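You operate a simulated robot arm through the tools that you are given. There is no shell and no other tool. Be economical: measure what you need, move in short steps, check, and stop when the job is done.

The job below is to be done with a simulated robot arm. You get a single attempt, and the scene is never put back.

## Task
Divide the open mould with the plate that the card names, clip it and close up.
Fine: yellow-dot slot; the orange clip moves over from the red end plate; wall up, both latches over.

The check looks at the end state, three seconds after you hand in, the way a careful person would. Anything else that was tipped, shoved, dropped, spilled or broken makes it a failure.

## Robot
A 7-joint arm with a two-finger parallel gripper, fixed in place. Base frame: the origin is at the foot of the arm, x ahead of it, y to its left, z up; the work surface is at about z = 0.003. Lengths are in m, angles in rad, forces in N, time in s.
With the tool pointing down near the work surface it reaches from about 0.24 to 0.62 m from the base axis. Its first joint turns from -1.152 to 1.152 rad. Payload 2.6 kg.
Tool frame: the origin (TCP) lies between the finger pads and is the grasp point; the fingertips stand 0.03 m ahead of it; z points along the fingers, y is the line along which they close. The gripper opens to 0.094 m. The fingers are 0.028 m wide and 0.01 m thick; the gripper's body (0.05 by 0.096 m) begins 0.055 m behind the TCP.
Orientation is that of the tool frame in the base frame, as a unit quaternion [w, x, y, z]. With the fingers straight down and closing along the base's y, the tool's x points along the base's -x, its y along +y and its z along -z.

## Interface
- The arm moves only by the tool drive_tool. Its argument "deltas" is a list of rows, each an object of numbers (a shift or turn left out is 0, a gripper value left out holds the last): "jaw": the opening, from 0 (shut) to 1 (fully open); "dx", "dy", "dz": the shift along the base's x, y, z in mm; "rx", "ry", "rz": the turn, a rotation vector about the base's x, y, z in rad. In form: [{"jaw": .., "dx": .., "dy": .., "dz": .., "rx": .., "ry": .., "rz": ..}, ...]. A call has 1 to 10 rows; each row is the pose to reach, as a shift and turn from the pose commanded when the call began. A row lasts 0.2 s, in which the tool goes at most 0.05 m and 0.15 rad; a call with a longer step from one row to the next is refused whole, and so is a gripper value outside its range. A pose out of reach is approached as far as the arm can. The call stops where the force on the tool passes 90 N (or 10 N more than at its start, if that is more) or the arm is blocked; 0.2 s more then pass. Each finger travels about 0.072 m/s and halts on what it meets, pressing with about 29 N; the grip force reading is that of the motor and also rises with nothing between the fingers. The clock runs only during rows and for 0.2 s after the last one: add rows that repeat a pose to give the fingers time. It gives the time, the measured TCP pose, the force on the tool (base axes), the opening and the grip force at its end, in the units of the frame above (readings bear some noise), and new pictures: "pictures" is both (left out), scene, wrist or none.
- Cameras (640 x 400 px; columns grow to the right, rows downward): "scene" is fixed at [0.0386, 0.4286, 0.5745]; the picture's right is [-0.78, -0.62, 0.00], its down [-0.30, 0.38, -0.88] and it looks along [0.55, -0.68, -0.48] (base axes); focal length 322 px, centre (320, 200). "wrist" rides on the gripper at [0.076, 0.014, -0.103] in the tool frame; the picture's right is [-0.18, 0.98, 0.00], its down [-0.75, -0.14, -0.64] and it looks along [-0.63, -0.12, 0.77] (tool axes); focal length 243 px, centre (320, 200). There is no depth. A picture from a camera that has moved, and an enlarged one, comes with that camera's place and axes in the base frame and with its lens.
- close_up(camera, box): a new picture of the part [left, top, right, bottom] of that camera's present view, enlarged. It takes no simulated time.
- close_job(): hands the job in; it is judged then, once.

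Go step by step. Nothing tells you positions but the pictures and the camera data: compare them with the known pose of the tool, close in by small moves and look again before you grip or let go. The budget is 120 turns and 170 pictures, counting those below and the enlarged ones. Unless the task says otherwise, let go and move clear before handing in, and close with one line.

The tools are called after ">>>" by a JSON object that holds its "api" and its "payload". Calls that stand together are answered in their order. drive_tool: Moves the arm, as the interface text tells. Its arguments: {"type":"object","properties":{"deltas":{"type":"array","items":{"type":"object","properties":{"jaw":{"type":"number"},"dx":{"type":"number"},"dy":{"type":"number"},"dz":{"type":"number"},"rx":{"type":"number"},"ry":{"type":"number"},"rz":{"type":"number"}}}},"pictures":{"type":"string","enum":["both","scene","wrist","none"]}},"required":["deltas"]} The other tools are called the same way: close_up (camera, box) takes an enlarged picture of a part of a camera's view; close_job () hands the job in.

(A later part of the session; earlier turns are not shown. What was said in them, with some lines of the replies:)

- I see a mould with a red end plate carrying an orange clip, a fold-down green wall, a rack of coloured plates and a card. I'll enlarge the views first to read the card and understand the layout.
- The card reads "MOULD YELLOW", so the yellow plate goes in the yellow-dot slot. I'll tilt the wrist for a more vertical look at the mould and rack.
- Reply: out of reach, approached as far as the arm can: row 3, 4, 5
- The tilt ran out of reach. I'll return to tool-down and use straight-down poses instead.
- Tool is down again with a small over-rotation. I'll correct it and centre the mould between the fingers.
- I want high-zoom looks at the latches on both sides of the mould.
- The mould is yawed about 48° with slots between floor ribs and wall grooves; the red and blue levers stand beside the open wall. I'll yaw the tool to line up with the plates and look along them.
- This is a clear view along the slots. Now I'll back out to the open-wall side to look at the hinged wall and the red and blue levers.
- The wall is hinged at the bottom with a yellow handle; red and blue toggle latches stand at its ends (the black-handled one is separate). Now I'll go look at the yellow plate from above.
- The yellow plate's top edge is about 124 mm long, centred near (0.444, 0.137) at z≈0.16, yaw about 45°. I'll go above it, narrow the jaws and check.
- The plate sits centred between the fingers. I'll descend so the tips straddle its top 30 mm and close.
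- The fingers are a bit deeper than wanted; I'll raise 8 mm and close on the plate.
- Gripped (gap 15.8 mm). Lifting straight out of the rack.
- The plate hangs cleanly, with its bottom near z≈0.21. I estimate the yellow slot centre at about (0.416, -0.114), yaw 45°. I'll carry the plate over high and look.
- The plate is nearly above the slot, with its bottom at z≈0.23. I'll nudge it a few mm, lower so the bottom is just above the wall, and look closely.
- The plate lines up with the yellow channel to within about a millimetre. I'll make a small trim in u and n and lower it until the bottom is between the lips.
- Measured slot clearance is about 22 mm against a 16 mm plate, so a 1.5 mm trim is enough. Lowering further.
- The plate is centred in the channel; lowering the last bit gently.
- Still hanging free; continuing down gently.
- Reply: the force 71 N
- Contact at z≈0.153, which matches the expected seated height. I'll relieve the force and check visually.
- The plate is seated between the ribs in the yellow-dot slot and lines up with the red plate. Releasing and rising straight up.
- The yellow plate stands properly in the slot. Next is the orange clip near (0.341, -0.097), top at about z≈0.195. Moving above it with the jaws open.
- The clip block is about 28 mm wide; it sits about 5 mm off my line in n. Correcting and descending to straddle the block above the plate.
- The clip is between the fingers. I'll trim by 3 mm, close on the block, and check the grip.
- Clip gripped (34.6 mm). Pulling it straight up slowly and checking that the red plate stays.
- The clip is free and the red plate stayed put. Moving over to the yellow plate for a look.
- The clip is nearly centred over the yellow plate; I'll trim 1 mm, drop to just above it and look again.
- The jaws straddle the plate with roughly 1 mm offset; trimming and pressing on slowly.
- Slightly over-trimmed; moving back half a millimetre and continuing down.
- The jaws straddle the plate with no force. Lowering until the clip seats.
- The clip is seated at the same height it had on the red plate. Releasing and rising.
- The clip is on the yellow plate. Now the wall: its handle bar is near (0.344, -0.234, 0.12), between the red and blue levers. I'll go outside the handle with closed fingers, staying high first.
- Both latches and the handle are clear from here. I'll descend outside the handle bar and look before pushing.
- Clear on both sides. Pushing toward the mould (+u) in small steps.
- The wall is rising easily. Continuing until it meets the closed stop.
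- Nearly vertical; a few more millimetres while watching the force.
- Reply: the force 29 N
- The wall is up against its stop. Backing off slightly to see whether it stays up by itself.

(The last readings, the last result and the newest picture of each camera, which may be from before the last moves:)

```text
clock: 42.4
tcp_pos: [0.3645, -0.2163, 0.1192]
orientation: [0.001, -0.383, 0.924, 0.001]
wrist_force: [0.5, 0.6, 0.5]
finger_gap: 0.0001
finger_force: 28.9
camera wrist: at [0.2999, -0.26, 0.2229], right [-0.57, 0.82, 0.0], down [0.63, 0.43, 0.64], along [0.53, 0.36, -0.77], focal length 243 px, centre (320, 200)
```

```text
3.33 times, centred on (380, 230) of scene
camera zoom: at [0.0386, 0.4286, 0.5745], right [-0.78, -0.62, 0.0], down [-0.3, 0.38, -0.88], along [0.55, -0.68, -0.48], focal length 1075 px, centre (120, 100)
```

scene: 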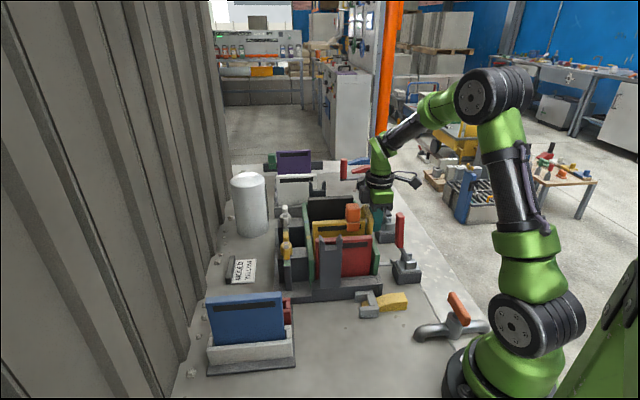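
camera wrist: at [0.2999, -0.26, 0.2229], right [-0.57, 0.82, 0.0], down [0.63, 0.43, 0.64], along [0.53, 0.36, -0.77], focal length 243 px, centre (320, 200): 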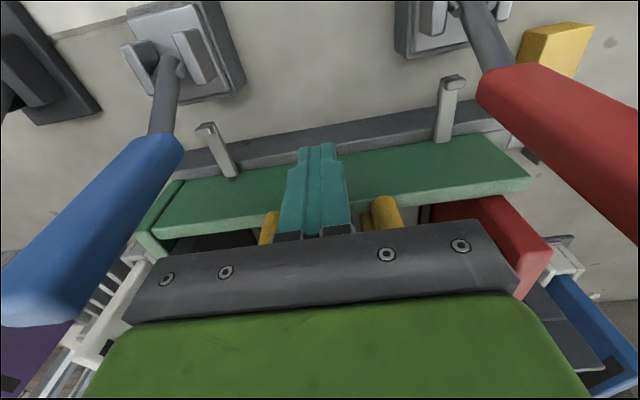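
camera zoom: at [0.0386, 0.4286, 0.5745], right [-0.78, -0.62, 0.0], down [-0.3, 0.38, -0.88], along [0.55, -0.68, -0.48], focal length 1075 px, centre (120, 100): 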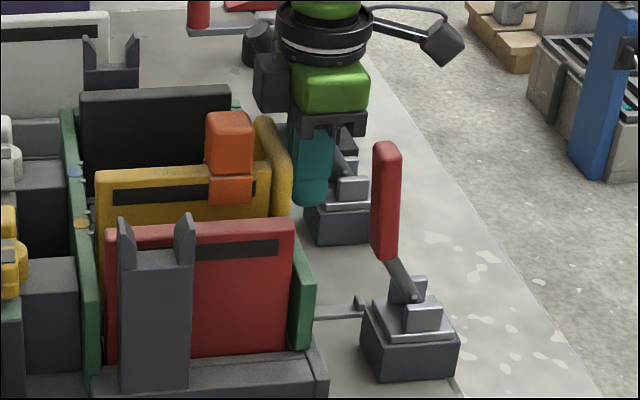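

The wall stays up on its own. Now I'll retract outward, rise, and go behind the red lever (n≈0.32).

>>> {"api": "drive_tool", "payload": {"deltas": [{"dx": -25, "dy": -25}, {"dx": -50, "dy": -50}, {"dx": -60, "dy": -60, "dz": 30}, {"dx": -60, "dy": -60, "dz": 75}, {"dx": -60, "dy": -60, "dz": 120}, {"dx": -90, "dy": -30, "dz": 140}, {"dx": -116, "dy": 4, "dz": 140}, {"dx": -116, "dy": 4, "dz": 140}]}}

>>> {"api": "close_up", "payload": {"camera": "scene", "box": [330, 150, 450, 290]}}

>>> {"api": "close_up", "payload": {"camera": "wrist", "box": [160, 0, 480, 200]}}

```text
clock: 44.2
tcp_pos: [0.2465, -0.2123, 0.2609]
orientation: [0.001, -0.383, 0.924, 0.0]
wrist_force: [0.3, 0.0, 0.4]
finger_gap: 0.0
finger_force: 29.4
camera wrist: at [0.1834, -0.2565, 0.3643], right [-0.56, 0.83, 0.0], down [0.63, 0.43, 0.64], along [0.53, 0.36, -0.77], focal length 243 px, centre (320, 200)
```

scene: 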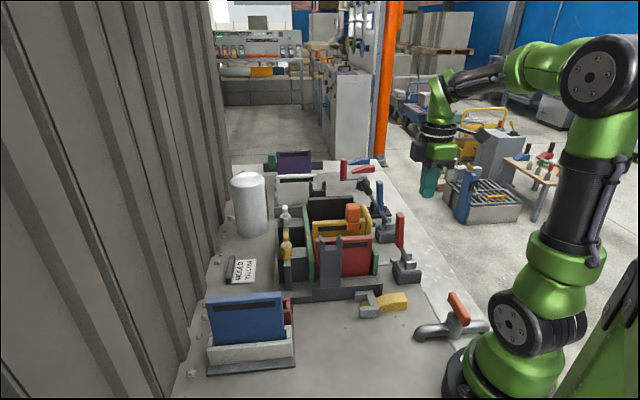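
wrist: 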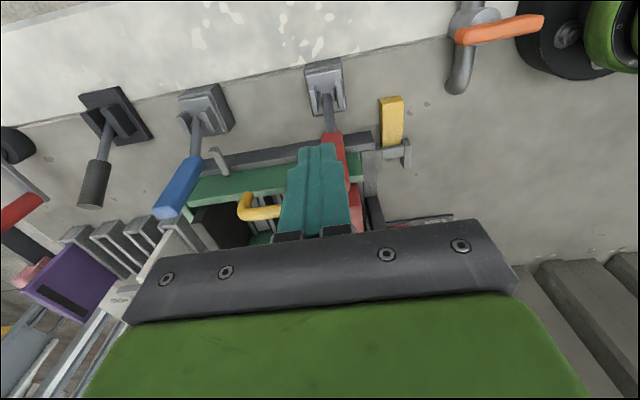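

```text
2.86 times, centred on (390, 220) of scene
camera zoom: at [0.0386, 0.4286, 0.5745], right [-0.78, -0.62, 0.0], down [-0.3, 0.38, -0.88], along [0.55, -0.68, -0.48], focal length 921 px, centre (120, 143)
```

zoom: 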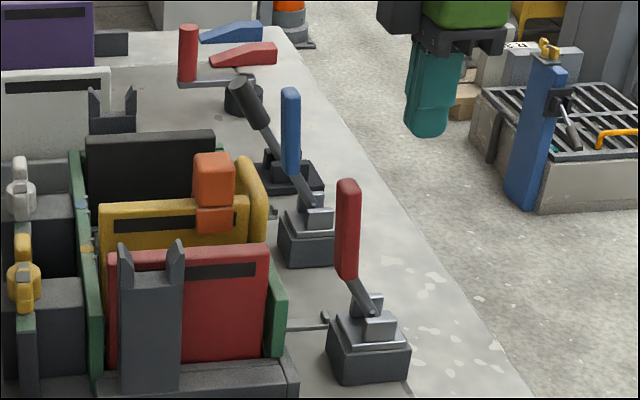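

```text
2.00 times, centred on (320, 100) of wrist
camera zoom: at [0.1834, -0.2565, 0.3643], right [-0.56, 0.83, 0.0], down [0.63, 0.43, 0.64], along [0.53, 0.36, -0.77], focal length 485 px, centre (320, 400)
```

zoom: 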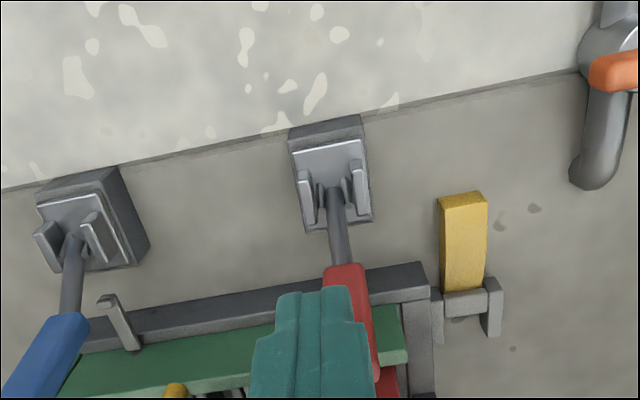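

Positioned behind the red lever (n≈0.322). Descending and pushing its handle toward the wall in steps.

>>> {"api": "drive_tool", "payload": {"deltas": [{"dz": -45}, {"dz": -86}, {"dz": -86}, {"dx": 14, "dy": 14, "dz": -86}, {"dx": 28, "dy": 28, "dz": -86}, {"dx": 40, "dy": 40, "dz": -86}, {"dx": 40, "dy": 40, "dz": -86}]}}

>>> {"api": "close_up", "payload": {"camera": "scene", "box": [330, 150, 450, 290]}}

```text
clock: 45.6
tcp_pos: [0.2698, -0.1909, 0.1737]
orientation: [-0.016, -0.372, 0.928, -0.004]
wrist_force: [-7.7, -6.2, 4.0]
finger_gap: 0.0002
finger_force: 28.8
stopped in row 6: the force on the tool passed its limit (the readings are from after the stop); the commanded pose is now the measured one
camera wrist: at [0.2075, -0.2318, 0.2797], right [-0.55, 0.84, 0.0], down [0.66, 0.43, 0.62], along [0.52, 0.33, -0.79], focal length 243 px, centre (320, 200)
```

scene: 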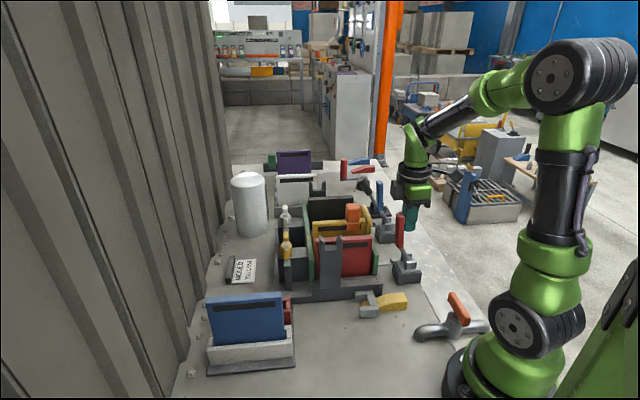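
wrist: 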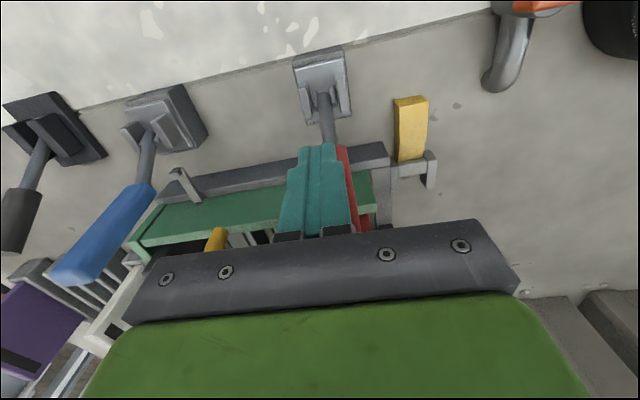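

```text
2.86 times, centred on (390, 220) of scene
camera zoom: at [0.0386, 0.4286, 0.5745], right [-0.78, -0.62, 0.0], down [-0.3, 0.38, -0.88], along [0.55, -0.68, -0.48], focal length 921 px, centre (120, 143)
```

zoom: 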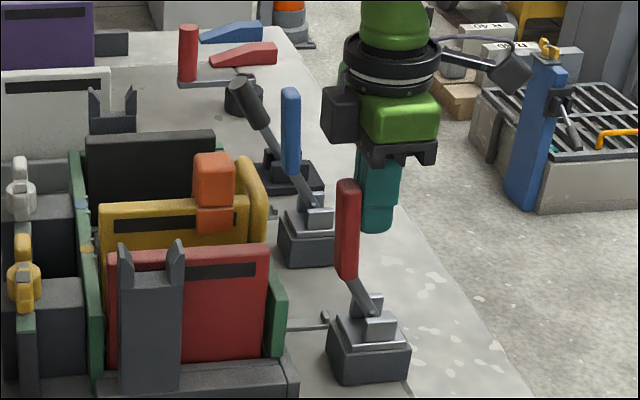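

The lever did not yield to about 90 N in this direction, so I won't force it. I'll back off and study the latch bases closely.

>>> {"api": "drive_tool", "payload": {"deltas": [{"dx": -10, "dy": -10, "rz": 0.0}, {"dx": -20, "dy": -20}, {"dx": -30, "dy": -30}, {"dx": -30, "dy": -30}], "pictures": "wrist"}}

>>> {"api": "close_up", "payload": {"camera": "wrist", "box": [100, 60, 420, 260]}}

>>> {"api": "close_up", "payload": {"camera": "scene", "box": [380, 200, 430, 290]}}

>>> {"api": "close_up", "payload": {"camera": "scene", "box": [270, 195, 330, 295]}}

```text
clock: 46.6
tcp_pos: [0.24, -0.2201, 0.1739]
orientation: [-0.016, -0.373, 0.928, -0.005]
wrist_force: [-0.7, 1.0, -0.4]
finger_gap: 0.0001
finger_force: 28.8
camera wrist: at [0.1782, -0.2605, 0.2786], right [-0.55, 0.84, 0.0], down [0.66, 0.43, 0.62], along [0.52, 0.34, -0.79], focal length 243 px, centre (320, 200)
```

wrist: 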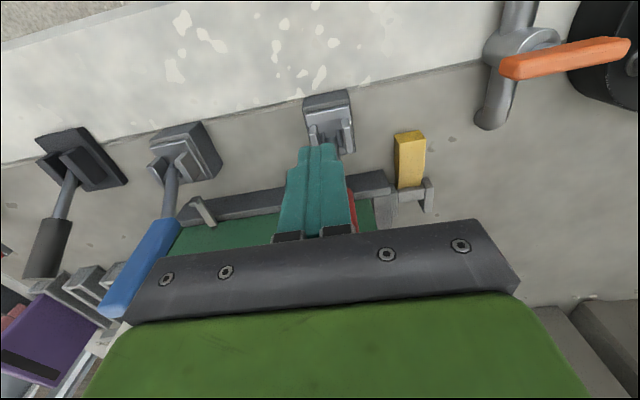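

```text
2.00 times, centred on (260, 160) of wrist
camera zoom: at [0.1782, -0.2605, 0.2786], right [-0.55, 0.84, 0.0], down [0.66, 0.43, 0.62], along [0.52, 0.34, -0.79], focal length 485 px, centre (440, 280)
```

zoom: 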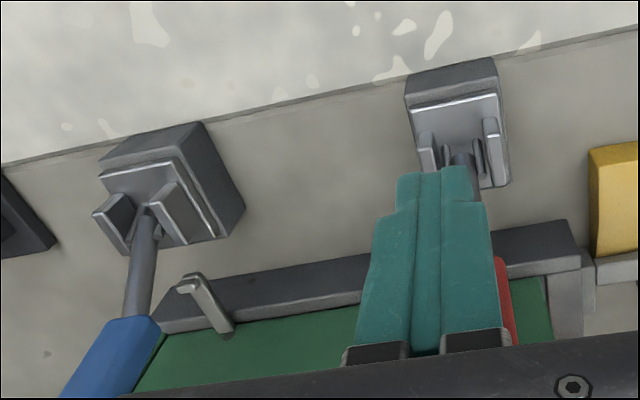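

```text
4.44 times, centred on (405, 245) of scene
camera zoom: at [0.0386, 0.4286, 0.5745], right [-0.78, -0.62, 0.0], down [-0.3, 0.38, -0.88], along [0.55, -0.68, -0.48], focal length 1433 px, centre (-58, 0)
```

zoom: 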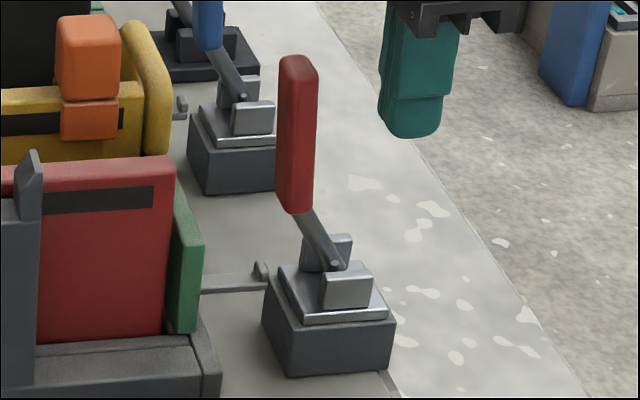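

```text
4.00 times, centred on (300, 245) of scene
camera zoom: at [0.0386, 0.4286, 0.5745], right [-0.78, -0.62, 0.0], down [-0.3, 0.38, -0.88], along [0.55, -0.68, -0.48], focal length 1290 px, centre (400, 20)
```

zoom: 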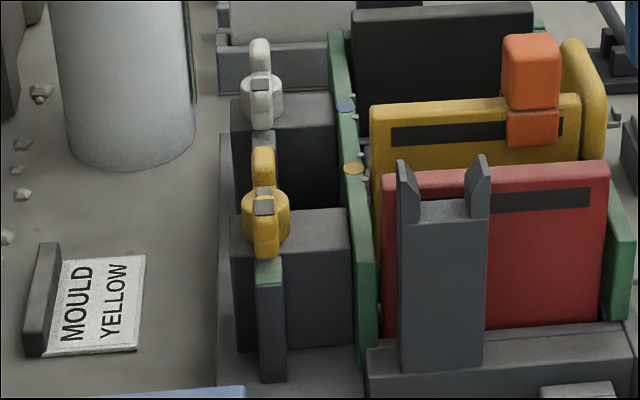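

The stop may have been an impact spike at contact, so I'll straighten the tool and try again much more slowly.

>>> {"api": "drive_tool", "payload": {"deltas": [{"dx": 12, "dy": 12, "dz": 2, "rx": 0.0215, "ry": -0.0258, "rz": 0.0216}, {"dx": 22, "dy": 22, "dz": 2, "rx": 0.0215, "ry": -0.0258, "rz": 0.0216}, {"dx": 25, "dy": 25, "dz": 2, "rx": 0.0215, "ry": -0.0258, "rz": 0.0216}, {"dx": 27, "dy": 27, "dz": 2, "rx": 0.0215, "ry": -0.0258, "rz": 0.0216}, {"dx": 29, "dy": 29, "dz": 2, "rx": 0.0215, "ry": -0.0258, "rz": 0.0216}, {"dx": 31, "dy": 31, "dz": 2, "rx": 0.0215, "ry": -0.0258, "rz": 0.0216}, {"dx": 31, "dy": 31, "dz": 2, "rx": 0.0215, "ry": -0.0258, "rz": 0.0216}], "pictures": "none"}}

>>> {"api": "close_up", "payload": {"camera": "scene", "box": [370, 180, 450, 290]}}

```text
clock: 48.2
tcp_pos: [0.2691, -0.1928, 0.1766]
orientation: [-0.002, -0.382, 0.924, 0.0]
wrist_force: [-23.9, -15.1, 1.8]
finger_gap: 0.0
finger_force: 29.1
```

```text
3.64 times, centred on (410, 235) of scene
camera zoom: at [0.0386, 0.4286, 0.5745], right [-0.78, -0.62, 0.0], down [-0.3, 0.38, -0.88], along [0.55, -0.68, -0.48], focal length 1173 px, centre (-7, 73)
```

zoom: 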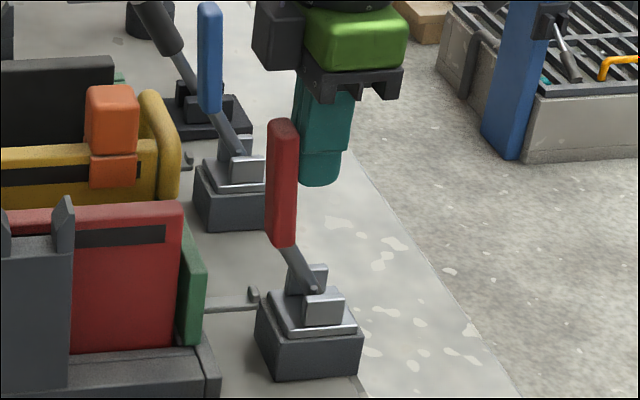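

The red lever seems to sit on a hard stop in this direction. Before doing anything else with it, I'll inspect the gold and white swing pieces on the far side, since those may be the actual latches.

>>> {"api": "drive_tool", "payload": {"deltas": [{"dx": -10, "dy": -10}, {"dx": -10, "dy": -10, "dz": 45}, {"dx": -10, "dy": -10, "dz": 85}, {"dx": 20, "dy": 10, "dz": 85}, {"dx": 55, "dy": 35, "dz": 85}, {"dx": 90, "dy": 65, "dz": 85}, {"dx": 125, "dy": 95, "dz": 85}, {"dx": 160, "dy": 122, "dz": 85}, {"dx": 176, "dy": 129, "dz": 75}, {"dx": 176, "dy": 129, "dz": 75}], "pictures": "wrist"}}

>>> {"api": "close_up", "payload": {"camera": "wrist", "box": [160, 0, 440, 160]}}

```text
clock: 50.4
tcp_pos: [0.4464, -0.0599, 0.2516]
orientation: [0.001, -0.384, 0.923, 0.001]
wrist_force: [-1.4, 0.5, -0.2]
finger_gap: 0.0
finger_force: 28.7
camera wrist: at [0.3832, -0.1038, 0.3523], right [-0.57, 0.82, 0.0], down [0.63, 0.43, 0.64], along [0.53, 0.37, -0.77], focal length 243 px, centre (320, 200)
```

wrist: 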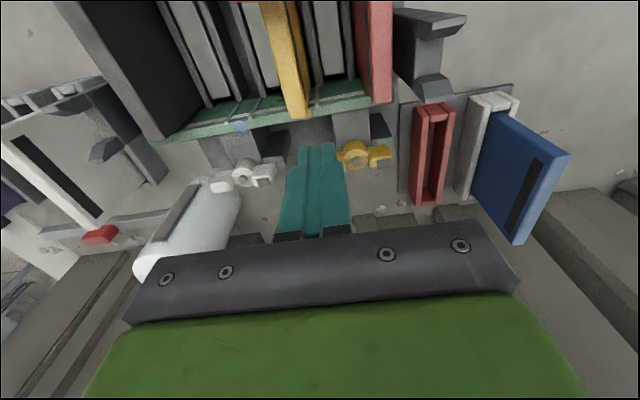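

```text
2.29 times, centred on (300, 80) of wrist
camera zoom: at [0.3832, -0.1038, 0.3523], right [-0.57, 0.82, 0.0], down [0.63, 0.43, 0.64], along [0.53, 0.37, -0.77], focal length 555 px, centre (366, 474)
```

zoom: 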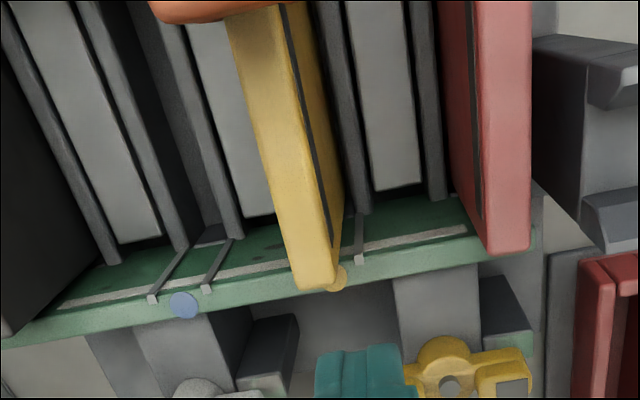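

The plate is confirmed in the yellow-dot groove. I'll shift to see both swing pieces unobstructed.

>>> {"api": "drive_tool", "payload": {"deltas": [{"dx": 15, "dy": -10, "jaw": 0.3}, {"dx": 30, "dy": -20, "dz": -20, "jaw": 0.8}, {"dx": 30, "dy": -20, "dz": -30, "jaw": 1.0}, {"dx": 30, "dy": -20, "dz": -30, "jaw": 1.0}, {"dx": 30, "dy": -20, "dz": -30, "jaw": 1.0}], "pictures": "none"}}

>>> {"api": "close_up", "payload": {"camera": "wrist", "box": [200, 20, 420, 220]}}

```text
clock: 51.6
tcp_pos: [0.4786, -0.0804, 0.2213]
orientation: [0.001, -0.383, 0.924, 0.001]
wrist_force: [-1.0, -0.2, 0.7]
finger_gap: 0.0941
finger_force: 0.1
```

```text
2.00 times, centred on (310, 120) of wrist
camera zoom: at [0.4144, -0.1254, 0.3233], right [-0.57, 0.82, 0.0], down [0.63, 0.43, 0.64], along [0.53, 0.37, -0.77], focal length 485 px, centre (340, 360)
```

zoom: 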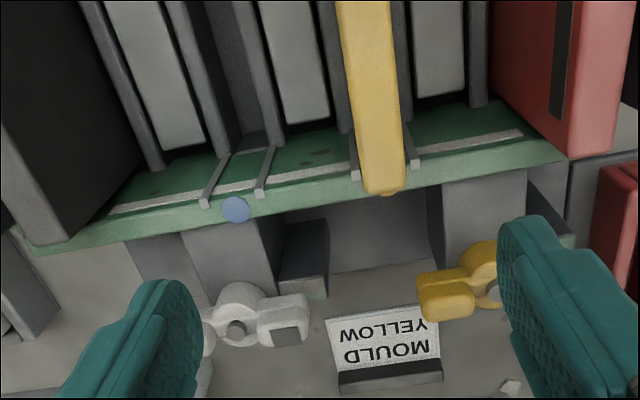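

Those pieces are wing-type fasteners well away from the moving wall, so the red and blue levers are the latches. I'll grip the red handle lightly, which lets me feel which way it travels.

>>> {"api": "drive_tool", "payload": {"deltas": [{"dz": 40, "jaw": 0.5}, {"dx": -30, "dy": -14, "dz": 75, "jaw": 0.5}, {"dx": -70, "dy": -32, "dz": 75, "jaw": 0.5}, {"dx": -110, "dy": -50, "dz": 75, "jaw": 0.5}, {"dx": -150, "dy": -68, "dz": 75, "jaw": 0.5}, {"dx": -180, "dy": -82, "dz": 75, "jaw": 0.5}, {"dx": -193.6, "dy": -88.6, "dz": 65, "jaw": 0.5}, {"dx": -193.6, "dy": -88.6, "dz": 45, "jaw": 0.5}, {"dx": -193.6, "dy": -88.6, "dz": 45, "jaw": 0.5}], "pictures": "wrist"}}

>>> {"api": "close_up", "payload": {"camera": "wrist", "box": [220, 20, 420, 240]}}

```text
clock: 53.6
tcp_pos: [0.2836, -0.1703, 0.2646]
orientation: [0.001, -0.383, 0.924, 0.001]
wrist_force: [-0.1, 0.1, 0.7]
finger_gap: 0.0469
finger_force: 0.0
camera wrist: at [0.2202, -0.2138, 0.3672], right [-0.57, 0.82, 0.0], down [0.63, 0.43, 0.64], along [0.53, 0.37, -0.77], focal length 243 px, centre (320, 200)
```

wrist: 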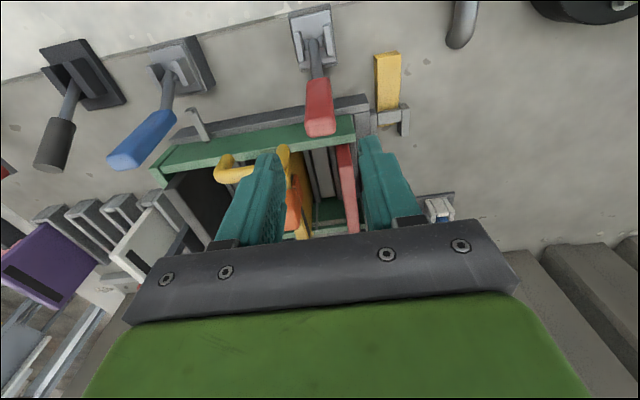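

```text
1.82 times, centred on (320, 130) of wrist
camera zoom: at [0.2202, -0.2138, 0.3672], right [-0.57, 0.82, 0.0], down [0.63, 0.43, 0.64], along [0.53, 0.37, -0.77], focal length 441 px, centre (320, 327)
```

zoom: 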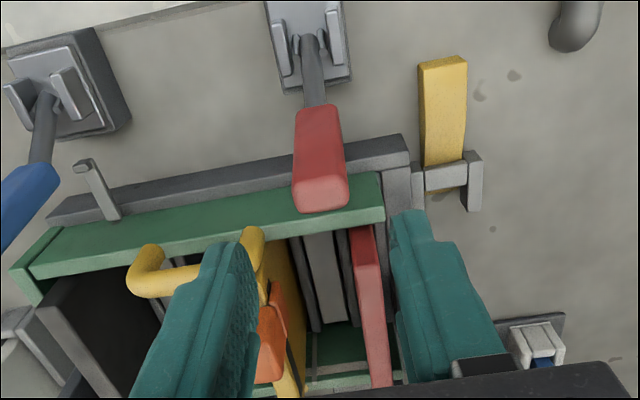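

The red handle top is right below, near u≈0.08 and n≈0.32. Descending and gripping it.

>>> {"api": "drive_tool", "payload": {"deltas": [{"dz": -40}, {"dz": -80}, {"dz": -80}, {"dz": -80, "jaw": 0.3}, {"dz": -80, "jaw": 0.0}, {"dz": -80, "jaw": 0.0}]}}

>>> {"api": "close_up", "payload": {"camera": "scene", "box": [360, 180, 440, 290]}}

```text
clock: 55.0
tcp_pos: [0.2829, -0.1699, 0.1857]
orientation: [0.0, -0.382, 0.924, 0.003]
wrist_force: [-18.7, 5.1, 0.3]
finger_gap: 0.0235
finger_force: 44.9
camera wrist: at [0.2195, -0.2141, 0.2885], right [-0.56, 0.83, 0.0], down [0.63, 0.43, 0.64], along [0.53, 0.37, -0.77], focal length 243 px, centre (320, 200)
```

scene: 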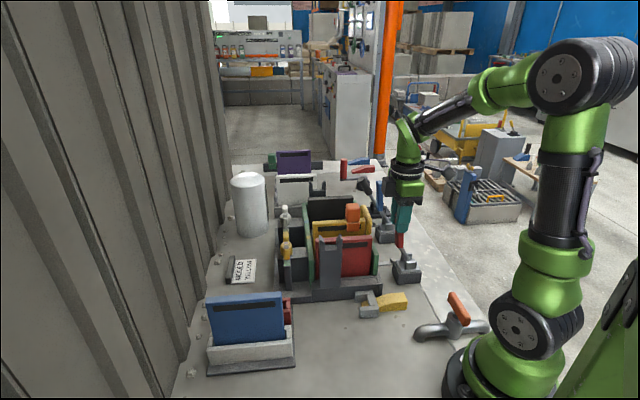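
wrist: 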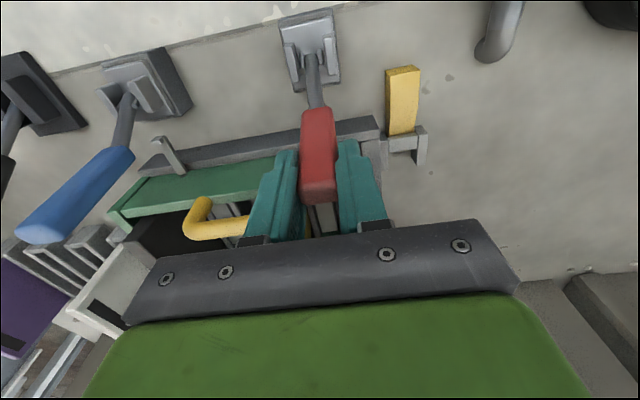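

```text
3.64 times, centred on (400, 235) of scene
camera zoom: at [0.0386, 0.4286, 0.5745], right [-0.78, -0.62, 0.0], down [-0.3, 0.38, -0.88], along [0.55, -0.68, -0.48], focal length 1173 px, centre (29, 73)
```

zoom: 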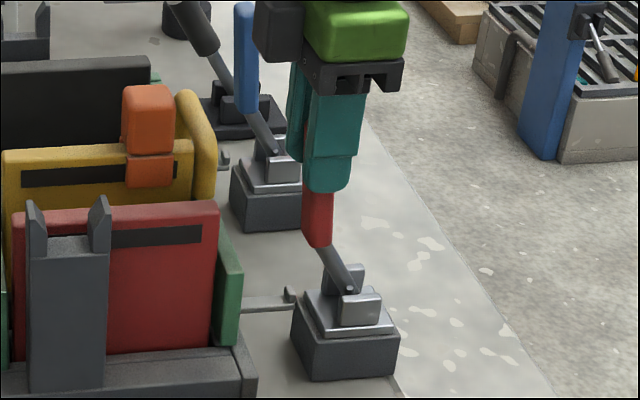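

Gripped the red handle. I'll centre it slightly and gently pull away from the wall by a few millimetres to read the resistance.

>>> {"api": "drive_tool", "payload": {"deltas": [{"dx": -1.3, "dy": 1.3}, {"dx": -3.3, "dy": -0.7}, {"dx": -5.3, "dy": -2.7}, {"dx": -5.3, "dy": -2.7}], "pictures": "none"}}

>>> {"api": "close_up", "payload": {"camera": "scene", "box": [360, 180, 440, 290]}}

```text
clock: 56.0
tcp_pos: [0.2792, -0.1725, 0.1888]
orientation: [0.003, -0.383, 0.924, 0.0]
wrist_force: [17.8, -5.4, -6.8]
finger_gap: 0.0236
finger_force: 45.1
```

```text
3.64 times, centred on (400, 235) of scene
camera zoom: at [0.0387, 0.4286, 0.5746], right [-0.78, -0.62, 0.0], down [-0.3, 0.38, -0.88], along [0.55, -0.68, -0.48], focal length 1173 px, centre (29, 73)
```

zoom: 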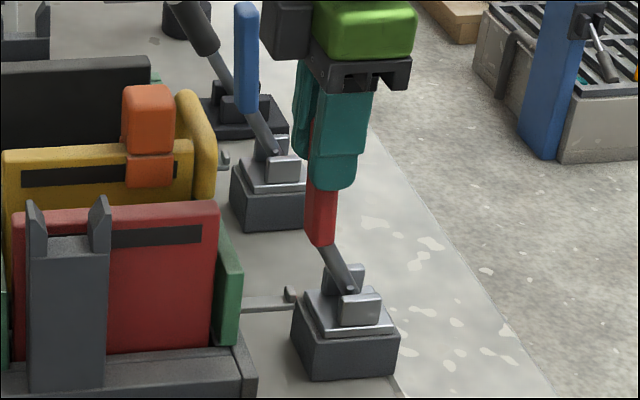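

The lever gives a little this way (about 9 N), so it is free to swing away from the stop. I'll swing it slowly along its arc about the pivot and watch.

>>> {"api": "drive_tool", "payload": {"deltas": [{"dx": -7, "dy": -8.3, "dz": 2}, {"dx": -15, "dy": -16.3, "dz": 4}, {"dx": -23.3, "dy": -24.6, "dz": 4.4}, {"dx": -31.6, "dy": -33, "dz": 4}, {"dx": -31.6, "dy": -33, "dz": 4}]}}

>>> {"api": "close_up", "payload": {"camera": "scene", "box": [360, 180, 440, 290]}}

```text
clock: 57.2
tcp_pos: [0.2492, -0.2032, 0.1928]
orientation: [0.006, -0.384, 0.923, -0.001]
wrist_force: [32.5, 0.7, 12.1]
finger_gap: 0.0247
finger_force: 45.1
camera wrist: at [0.1843, -0.2476, 0.294], right [-0.57, 0.82, 0.0], down [0.62, 0.43, 0.65], along [0.54, 0.37, -0.76], focal length 243 px, centre (320, 200)
```

scene: 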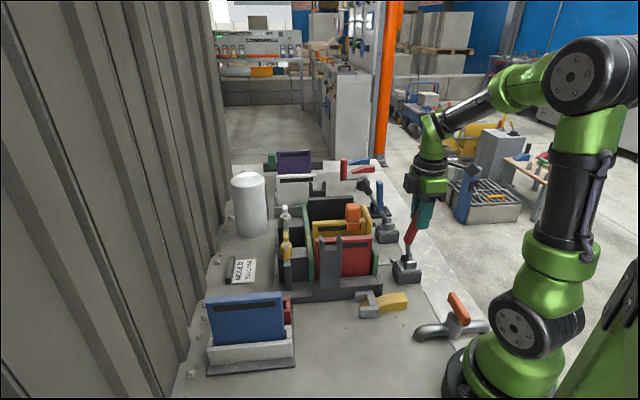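
wrist: 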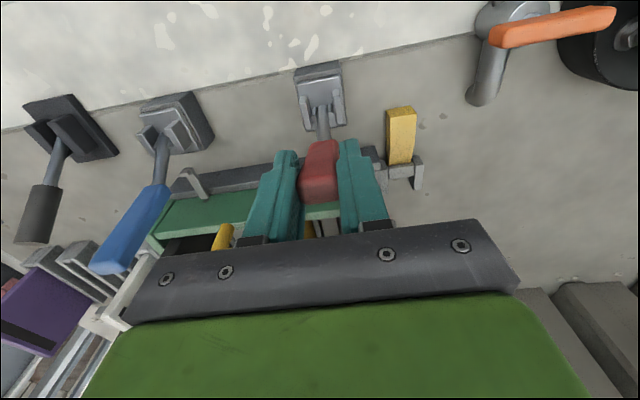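

```text
3.64 times, centred on (400, 235) of scene
camera zoom: at [0.0386, 0.4286, 0.5745], right [-0.78, -0.62, 0.0], down [-0.3, 0.38, -0.88], along [0.55, -0.68, -0.48], focal length 1173 px, centre (29, 73)
```

zoom: 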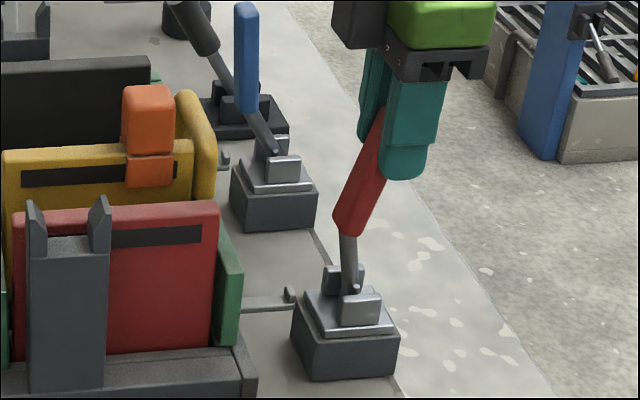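

The red lever swings outward freely past vertical, so that is its travel. I'll continue along the arc until it reaches its other end.

>>> {"api": "drive_tool", "payload": {"deltas": [{"dx": -6, "dy": -7.4, "dz": -1}, {"dx": -12.7, "dy": -14.1, "dz": -3}, {"dx": -19, "dy": -20.4, "dz": -5.5}, {"dx": -25.5, "dy": -26.9, "dz": -8}, {"dx": -31.5, "dy": -32.9, "dz": -11.5}, {"dx": -37.6, "dy": -39, "dz": -15.5}, {"dx": -43.2, "dy": -44.6, "dz": -20}, {"dx": -48.8, "dy": -50.2, "dz": -25.5}, {"dx": -48.8, "dy": -50.2, "dz": -25.5}], "pictures": "none"}}

>>> {"api": "close_up", "payload": {"camera": "scene", "box": [340, 160, 460, 300]}}

```text
clock: 59.2
tcp_pos: [0.1975, -0.2548, 0.1652]
orientation: [0.001, -0.383, 0.924, 0.0]
wrist_force: [10.4, -5.4, 9.6]
finger_gap: 0.0278
finger_force: 45.1
```

```text
2.86 times, centred on (400, 230) of scene
camera zoom: at [0.0386, 0.4286, 0.5745], right [-0.78, -0.62, 0.0], down [-0.3, 0.38, -0.88], along [0.55, -0.68, -0.48], focal length 921 px, centre (91, 114)
```

zoom: 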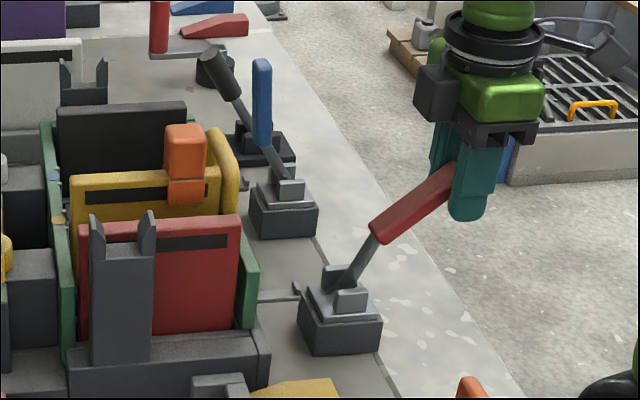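

It is still moving freely with low force. Continuing along the arc, watching for the end stop.

>>> {"api": "drive_tool", "payload": {"deltas": [{"dx": -4.7, "dy": -4.7, "dz": -5.5}, {"dx": -9.3, "dy": -9.3, "dz": -11.5}, {"dx": -13.2, "dy": -13.2, "dz": -17.5}, {"dx": -17, "dy": -17, "dz": -23.8}, {"dx": -20.8, "dy": -20.8, "dz": -31.5}, {"dx": -24.4, "dy": -24.4, "dz": -39.4}, {"dx": -24.4, "dy": -24.4, "dz": -39.4}], "pictures": "none"}}

>>> {"api": "close_up", "payload": {"camera": "scene", "box": [340, 160, 460, 300]}}

```text
clock: 60.8
tcp_pos: [0.1724, -0.2785, 0.1253]
orientation: [0.0, -0.383, 0.924, 0.0]
wrist_force: [8.3, -7.4, 10.1]
finger_gap: 0.0279
finger_force: 44.9
```

```text
2.86 times, centred on (400, 230) of scene
camera zoom: at [0.0386, 0.4286, 0.5745], right [-0.78, -0.62, 0.0], down [-0.3, 0.38, -0.88], along [0.55, -0.68, -0.48], focal length 921 px, centre (91, 114)
```

zoom: 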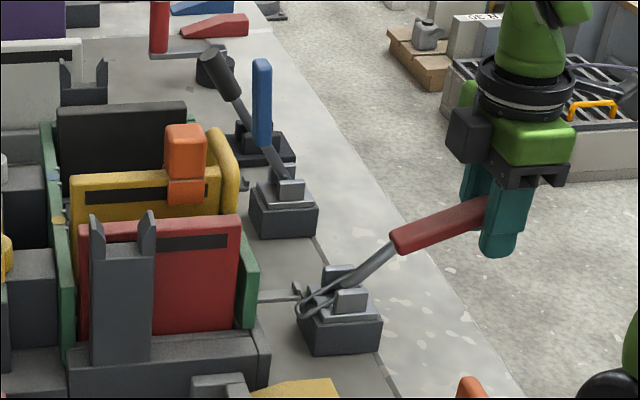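

Throwing the lever outward brings out a wire bail at its foot next to the wall's hooked keeper, so this is a draw latch. A closer look at the bail and keeper.

>>> {"api": "close_up", "payload": {"camera": "scene", "box": [365, 245, 415, 290]}}

>>> {"api": "close_up", "payload": {"camera": "wrist", "box": [200, 0, 440, 240]}}

```text
8.89 times, centred on (390, 268) of scene
camera zoom: at [0.0386, 0.4286, 0.5745], right [-0.78, -0.62, 0.0], down [-0.3, 0.38, -0.88], along [0.55, -0.68, -0.48], focal length 2866 px, centre (-302, -400)
```

zoom: 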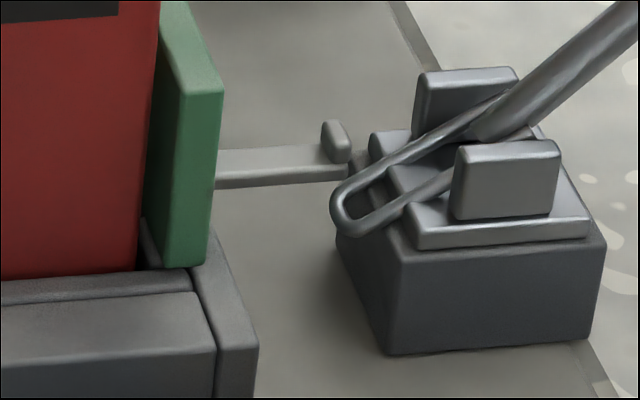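

```text
1.67 times, centred on (320, 120) of wrist
camera zoom: at [0.1094, -0.3235, 0.2278], right [-0.57, 0.82, 0.0], down [0.63, 0.43, 0.64], along [0.53, 0.36, -0.77], focal length 404 px, centre (320, 333)
```

zoom: 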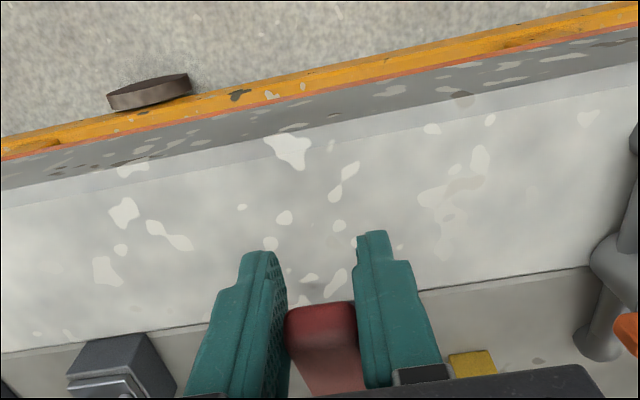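

The bail is rigid with the lever and swings up toward the keeper as the handle goes down. Continuing the throw slowly toward its end stop.

>>> {"api": "drive_tool", "payload": {"deltas": [{"dx": -3, "dy": -3, "dz": -8}, {"dx": -5.9, "dy": -5.9, "dz": -16.4}, {"dx": -8, "dy": -8, "dz": -25}, {"dx": -10, "dy": -10, "dz": -34}, {"dx": -10, "dy": -10, "dz": -34}], "pictures": "none"}}

>>> {"api": "close_up", "payload": {"camera": "scene", "box": [365, 220, 445, 290]}}

```text
clock: 62.0
tcp_pos: [0.1626, -0.2896, 0.0913]
orientation: [0.001, -0.384, 0.923, 0.001]
wrist_force: [0.0, -6.6, 8.2]
finger_gap: 0.0279
finger_force: 45.0
```

```text
5.71 times, centred on (405, 255) of scene
camera zoom: at [0.0386, 0.4286, 0.5745], right [-0.78, -0.62, 0.0], down [-0.3, 0.38, -0.88], along [0.55, -0.68, -0.48], focal length 1843 px, centre (-166, -114)
```

zoom: 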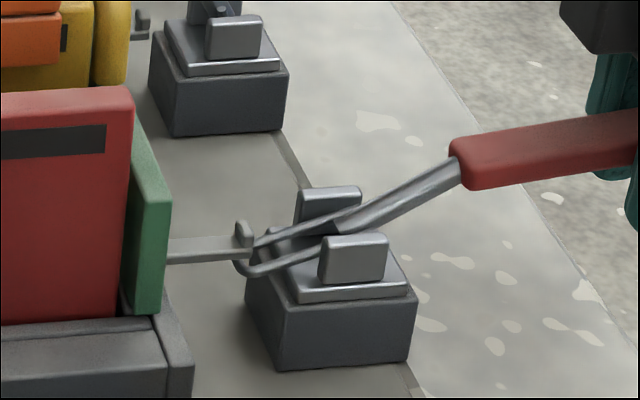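

The bail is now coming round the keeper tip. Finishing the throw to the stop.

>>> {"api": "drive_tool", "payload": {"deltas": [{"dx": -1.5, "dy": -1.5, "dz": -9}, {"dx": -2.3, "dy": -2.3, "dz": -18.5}, {"dx": -2.8, "dy": -2.8, "dz": -27}, {"dx": -2.8, "dy": -2.8, "dz": -27}], "pictures": "none"}}

>>> {"api": "close_up", "payload": {"camera": "scene", "box": [365, 220, 445, 290]}}

```text
clock: 63.0
tcp_pos: [0.1614, -0.2906, 0.0652]
orientation: [0.001, -0.383, 0.924, 0.001]
wrist_force: [-4.9, 8.9, 32.9]
finger_gap: 0.0278
finger_force: 45.3
```

```text
5.71 times, centred on (405, 255) of scene
camera zoom: at [0.0386, 0.4287, 0.5744], right [-0.78, -0.62, 0.0], down [-0.3, 0.38, -0.88], along [0.55, -0.68, -0.48], focal length 1843 px, centre (-166, -114)
```

zoom: 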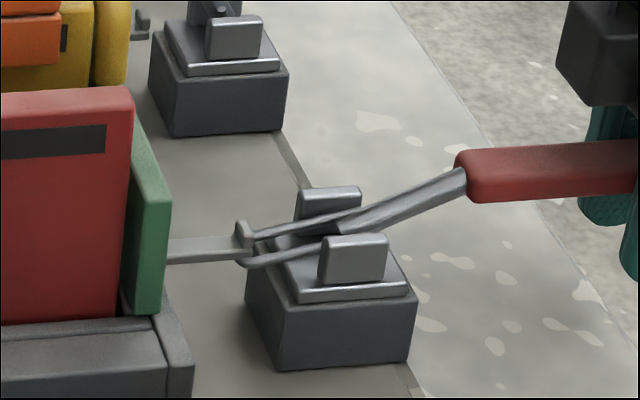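

Resistance rose to 33 N: the end stop. Releasing and rising to see whether the red latch stays.

>>> {"api": "drive_tool", "payload": {"deltas": [{"dz": 2, "jaw": 0.3}, {"dz": 2, "jaw": 0.55}, {"dz": 2, "jaw": 0.55}, {"dz": 40, "jaw": 0.55}, {"dz": 85, "jaw": 0.55}, {"dz": 130, "jaw": 0.55}, {"dz": 175, "jaw": 0.55}, {"dz": 195, "jaw": 0.55}, {"dz": 195, "jaw": 0.55}]}}

>>> {"api": "close_up", "payload": {"camera": "scene", "box": [340, 190, 440, 290]}}

```text
clock: 65.0
tcp_pos: [0.1591, -0.291, 0.2613]
orientation: [0.0, -0.383, 0.924, 0.001]
wrist_force: [-0.7, -0.2, 0.2]
finger_gap: 0.0516
finger_force: 0.1
camera wrist: at [0.0958, -0.3348, 0.3639], right [-0.57, 0.82, 0.0], down [0.63, 0.43, 0.64], along [0.53, 0.37, -0.77], focal length 243 px, centre (320, 200)
```

scene: 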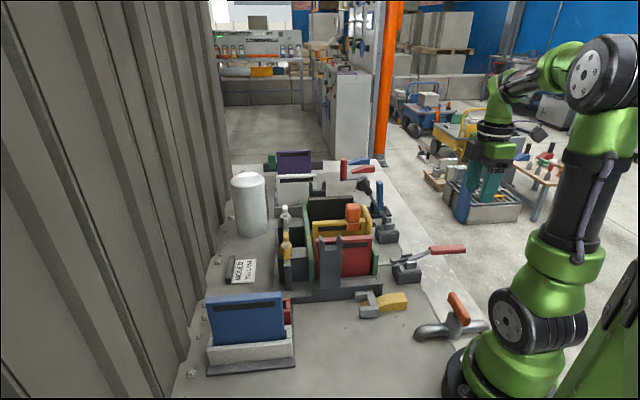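
wrist: 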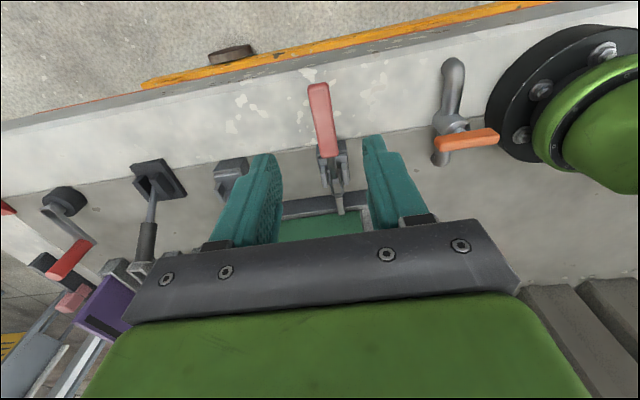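

```text
4.00 times, centred on (390, 240) of scene
camera zoom: at [0.0386, 0.4286, 0.5745], right [-0.78, -0.62, 0.0], down [-0.3, 0.38, -0.88], along [0.55, -0.68, -0.48], focal length 1290 px, centre (40, 40)
```

zoom: 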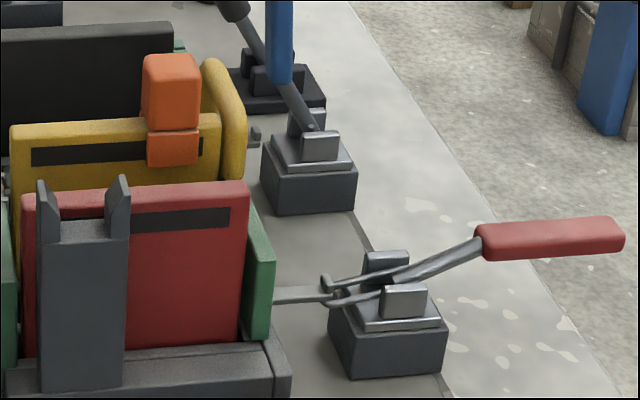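

Red latch is over and holding with its bail around the keeper. Now the same for the blue lever: going above its handle near (0.400, -0.287).

>>> {"api": "drive_tool", "payload": {"deltas": [{"dx": 40, "dz": 5}, {"dx": 85, "dy": 1, "dz": 5}, {"dx": 130, "dy": 2, "dz": 5}, {"dx": 175, "dy": 3, "dz": 5}, {"dx": 215, "dy": 4, "dz": 5}, {"dx": 241, "dy": 4, "dz": 5}, {"dx": 241, "dy": 4, "dz": 5}], "pictures": "wrist"}}

>>> {"api": "close_up", "payload": {"camera": "wrist", "box": [220, 20, 420, 240]}}

```text
clock: 66.6
tcp_pos: [0.4017, -0.2876, 0.2659]
orientation: [0.0, -0.383, 0.924, 0.001]
wrist_force: [-0.4, 0.1, 0.2]
finger_gap: 0.0514
finger_force: 0.0
camera wrist: at [0.3379, -0.332, 0.3683], right [-0.57, 0.82, 0.0], down [0.63, 0.43, 0.64], along [0.53, 0.36, -0.77], focal length 243 px, centre (320, 200)
```

wrist: 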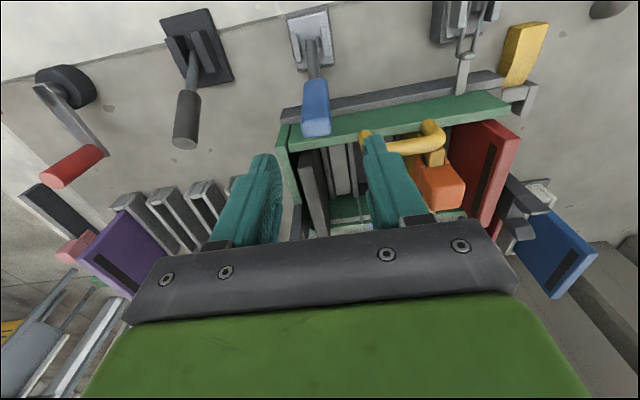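

```text
1.82 times, centred on (320, 130) of wrist
camera zoom: at [0.3379, -0.332, 0.3683], right [-0.57, 0.82, 0.0], down [0.63, 0.43, 0.64], along [0.53, 0.36, -0.77], focal length 441 px, centre (320, 327)
```

zoom: 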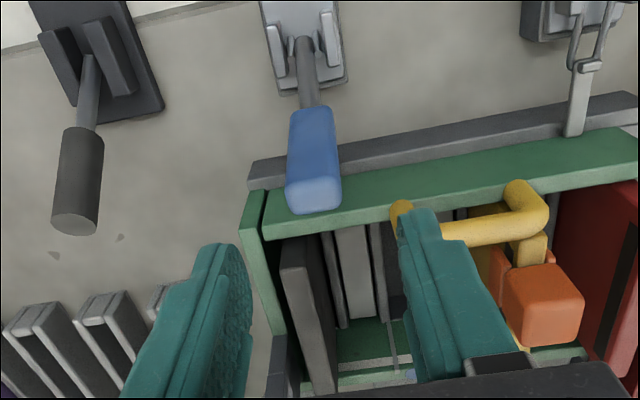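

The blue handle is about 3 mm to the side of my centreline; trimming, descending and gripping.

>>> {"api": "drive_tool", "payload": {"deltas": [{"dx": 1.9, "dy": -1.9}, {"dx": 1.9, "dy": -1.9, "dz": -40}, {"dx": 1.9, "dy": -1.9, "dz": -80}, {"dx": 1.9, "dy": -1.9, "dz": -80}, {"dx": 1.9, "dy": -1.9, "dz": -80, "jaw": 0.3}, {"dx": 1.9, "dy": -1.9, "dz": -80, "jaw": 0.0}, {"dx": 1.9, "dy": -1.9, "dz": -80, "jaw": 0.0}], "pictures": "wrist"}}

```text
clock: 68.2
tcp_pos: [0.4037, -0.2896, 0.1812]
orientation: [0.0, -0.383, 0.924, 0.001]
wrist_force: [-0.1, -8.8, -1.1]
finger_gap: 0.0243
finger_force: 29.2
camera wrist: at [0.3392, -0.334, 0.2853], right [-0.57, 0.82, 0.0], down [0.63, 0.43, 0.64], along [0.53, 0.36, -0.77], focal length 243 px, centre (320, 200)
```

wrist: 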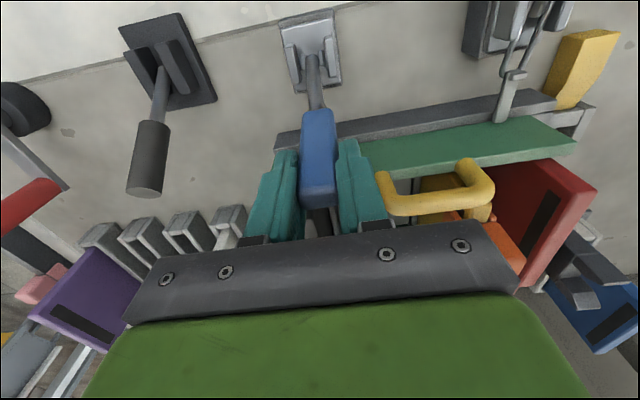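

Blue handle gripped (24 mm, low side force). Throwing it outward along its arc.

>>> {"api": "drive_tool", "payload": {"deltas": [{"dx": -8.3, "dy": -8.3, "dz": 3.1}, {"dx": -17.9, "dy": -17.9, "dz": 5.3}, {"dx": -27.6, "dy": -27.6, "dz": 6}, {"dx": -37.3, "dy": -37.3, "dz": 5.3}, {"dx": -46.8, "dy": -46.8, "dz": 3.1}, {"dx": -56.2, "dy": -56.2, "dz": -0.4}, {"dx": -65.3, "dy": -65.3, "dz": -5.3}, {"dx": -73.9, "dy": -73.9, "dz": -11.6}, {"dx": -82, "dy": -82, "dz": -19}, {"dx": -82, "dy": -82, "dz": -19}], "pictures": "scene"}}

```text
clock: 70.4
tcp_pos: [0.3207, -0.3722, 0.1649]
orientation: [0.001, -0.383, 0.924, 0.002]
wrist_force: [4.2, 1.5, 10.0]
finger_gap: 0.0277
finger_force: 45.2
```

scene: 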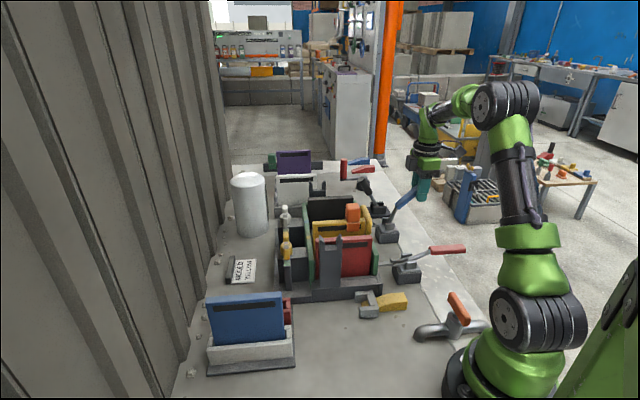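

Blue follows the same arc. Finishing the throw down to its stop.

>>> {"api": "drive_tool", "payload": {"deltas": [{"dx": -8.5, "dy": -8.5, "dz": -9.9}, {"dx": -16.3, "dy": -16.3, "dz": -21.6}, {"dx": -23.1, "dy": -23.1, "dz": -34.5}, {"dx": -28.7, "dy": -28.7, "dz": -48.5}, {"dx": -33.1, "dy": -33.1, "dz": -63.4}, {"dx": -36.1, "dy": -36.1, "dz": -79}, {"dx": -37.2, "dy": -37.2, "dz": -89}, {"dx": -38, "dy": -38, "dz": -99}, {"dx": -38, "dy": -38, "dz": -101}, {"dx": -38, "dy": -38, "dz": -101}], "pictures": "none"}}

>>> {"api": "close_up", "payload": {"camera": "scene", "box": [350, 180, 450, 280]}}

```text
clock: 72.6
tcp_pos: [0.2836, -0.4088, 0.0657]
orientation: [0.002, -0.382, 0.924, 0.0]
wrist_force: [-16.7, 12.6, 32.7]
finger_gap: 0.0279
finger_force: 45.4
```

```text
4.00 times, centred on (400, 230) of scene
camera zoom: at [0.0385, 0.4288, 0.5744], right [-0.78, -0.62, 0.0], down [-0.3, 0.38, -0.88], along [0.55, -0.68, -0.48], focal length 1290 px, centre (0, 80)
```

zoom: 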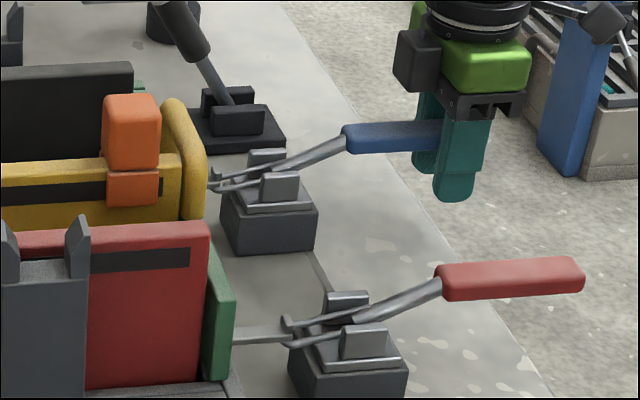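

Blue latch is at its stop too, matching the red one. Releasing and rising clear, then a final check.

>>> {"api": "drive_tool", "payload": {"deltas": [{"dz": 2, "jaw": 0.3}, {"dz": 2, "jaw": 0.55}, {"dz": 2, "jaw": 0.55}, {"dz": 40, "jaw": 0.55}, {"dz": 85, "jaw": 0.55}, {"dz": 130, "jaw": 0.55}, {"dz": 175, "jaw": 0.55}, {"dz": 215, "jaw": 0.55}, {"dz": 250, "jaw": 0.55}, {"dz": 250, "jaw": 0.55}], "pictures": "both"}}

>>> {"api": "close_up", "payload": {"camera": "scene", "box": [270, 170, 450, 300]}}

>>> {"api": "close_up", "payload": {"camera": "wrist", "box": [260, 60, 460, 220]}}

```text
clock: 74.8
tcp_pos: [0.285, -0.4093, 0.3145]
orientation: [0.001, -0.383, 0.924, -0.001]
wrist_force: [-0.5, 0.5, 0.7]
finger_gap: 0.0517
finger_force: 0.0
camera wrist: at [0.2207, -0.4538, 0.4159], right [-0.57, 0.82, 0.0], down [0.63, 0.43, 0.64], along [0.53, 0.36, -0.77], focal length 243 px, centre (320, 200)
```

scene: 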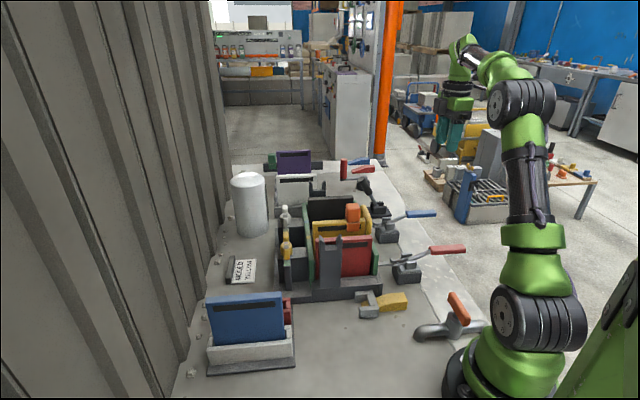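
wrist: 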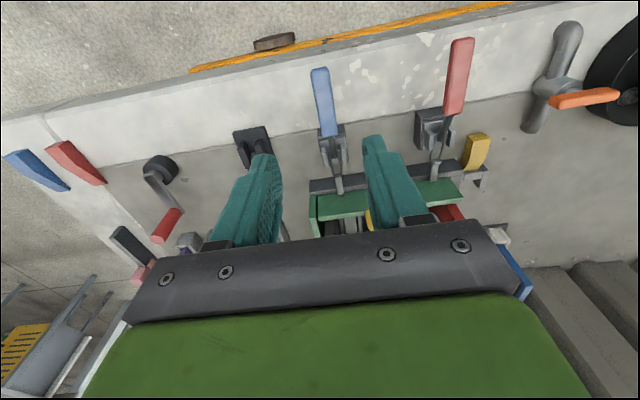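

```text
3.08 times, centred on (360, 235) of scene
camera zoom: at [0.0386, 0.4286, 0.5745], right [-0.78, -0.62, 0.0], down [-0.3, 0.38, -0.88], along [0.55, -0.68, -0.48], focal length 992 px, centre (197, 92)
```

zoom: 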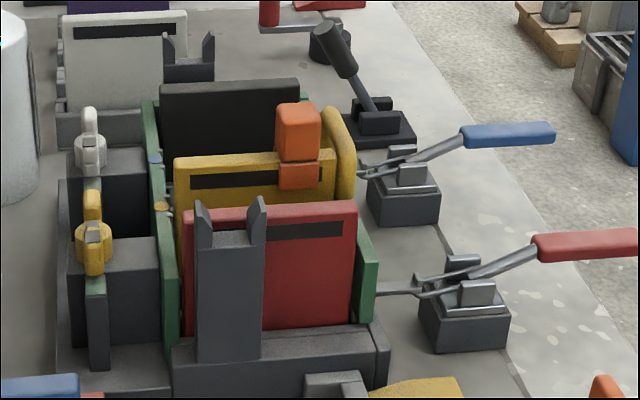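

```text
2.50 times, centred on (360, 140) of wrist
camera zoom: at [0.2207, -0.4538, 0.4159], right [-0.57, 0.82, 0.0], down [0.63, 0.43, 0.64], along [0.53, 0.36, -0.77], focal length 606 px, centre (220, 350)
```

zoom: 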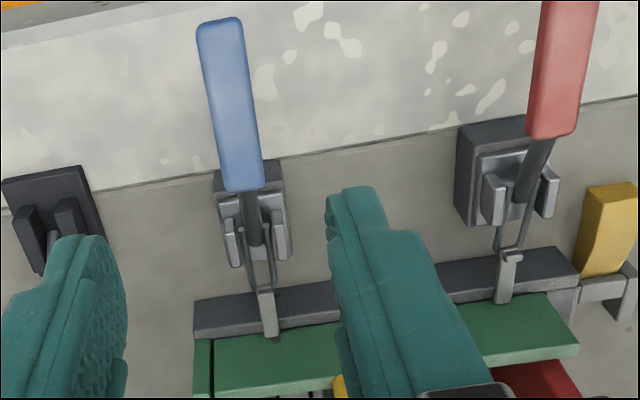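

The yellow plate stands in the yellow-dot slot with the orange clip on it. The wall is up, both bails sit round their keepers, and the arm is clear, so I'm handing in.

>>> {"api": "close_job", "payload": {}}

```text
The job is handed in.
```

The job is handed in: the yellow plate the card names is in the yellow-dot slot, the orange clip is moved from the red end plate onto it, the wall is up, and the red and blue latches are both over.
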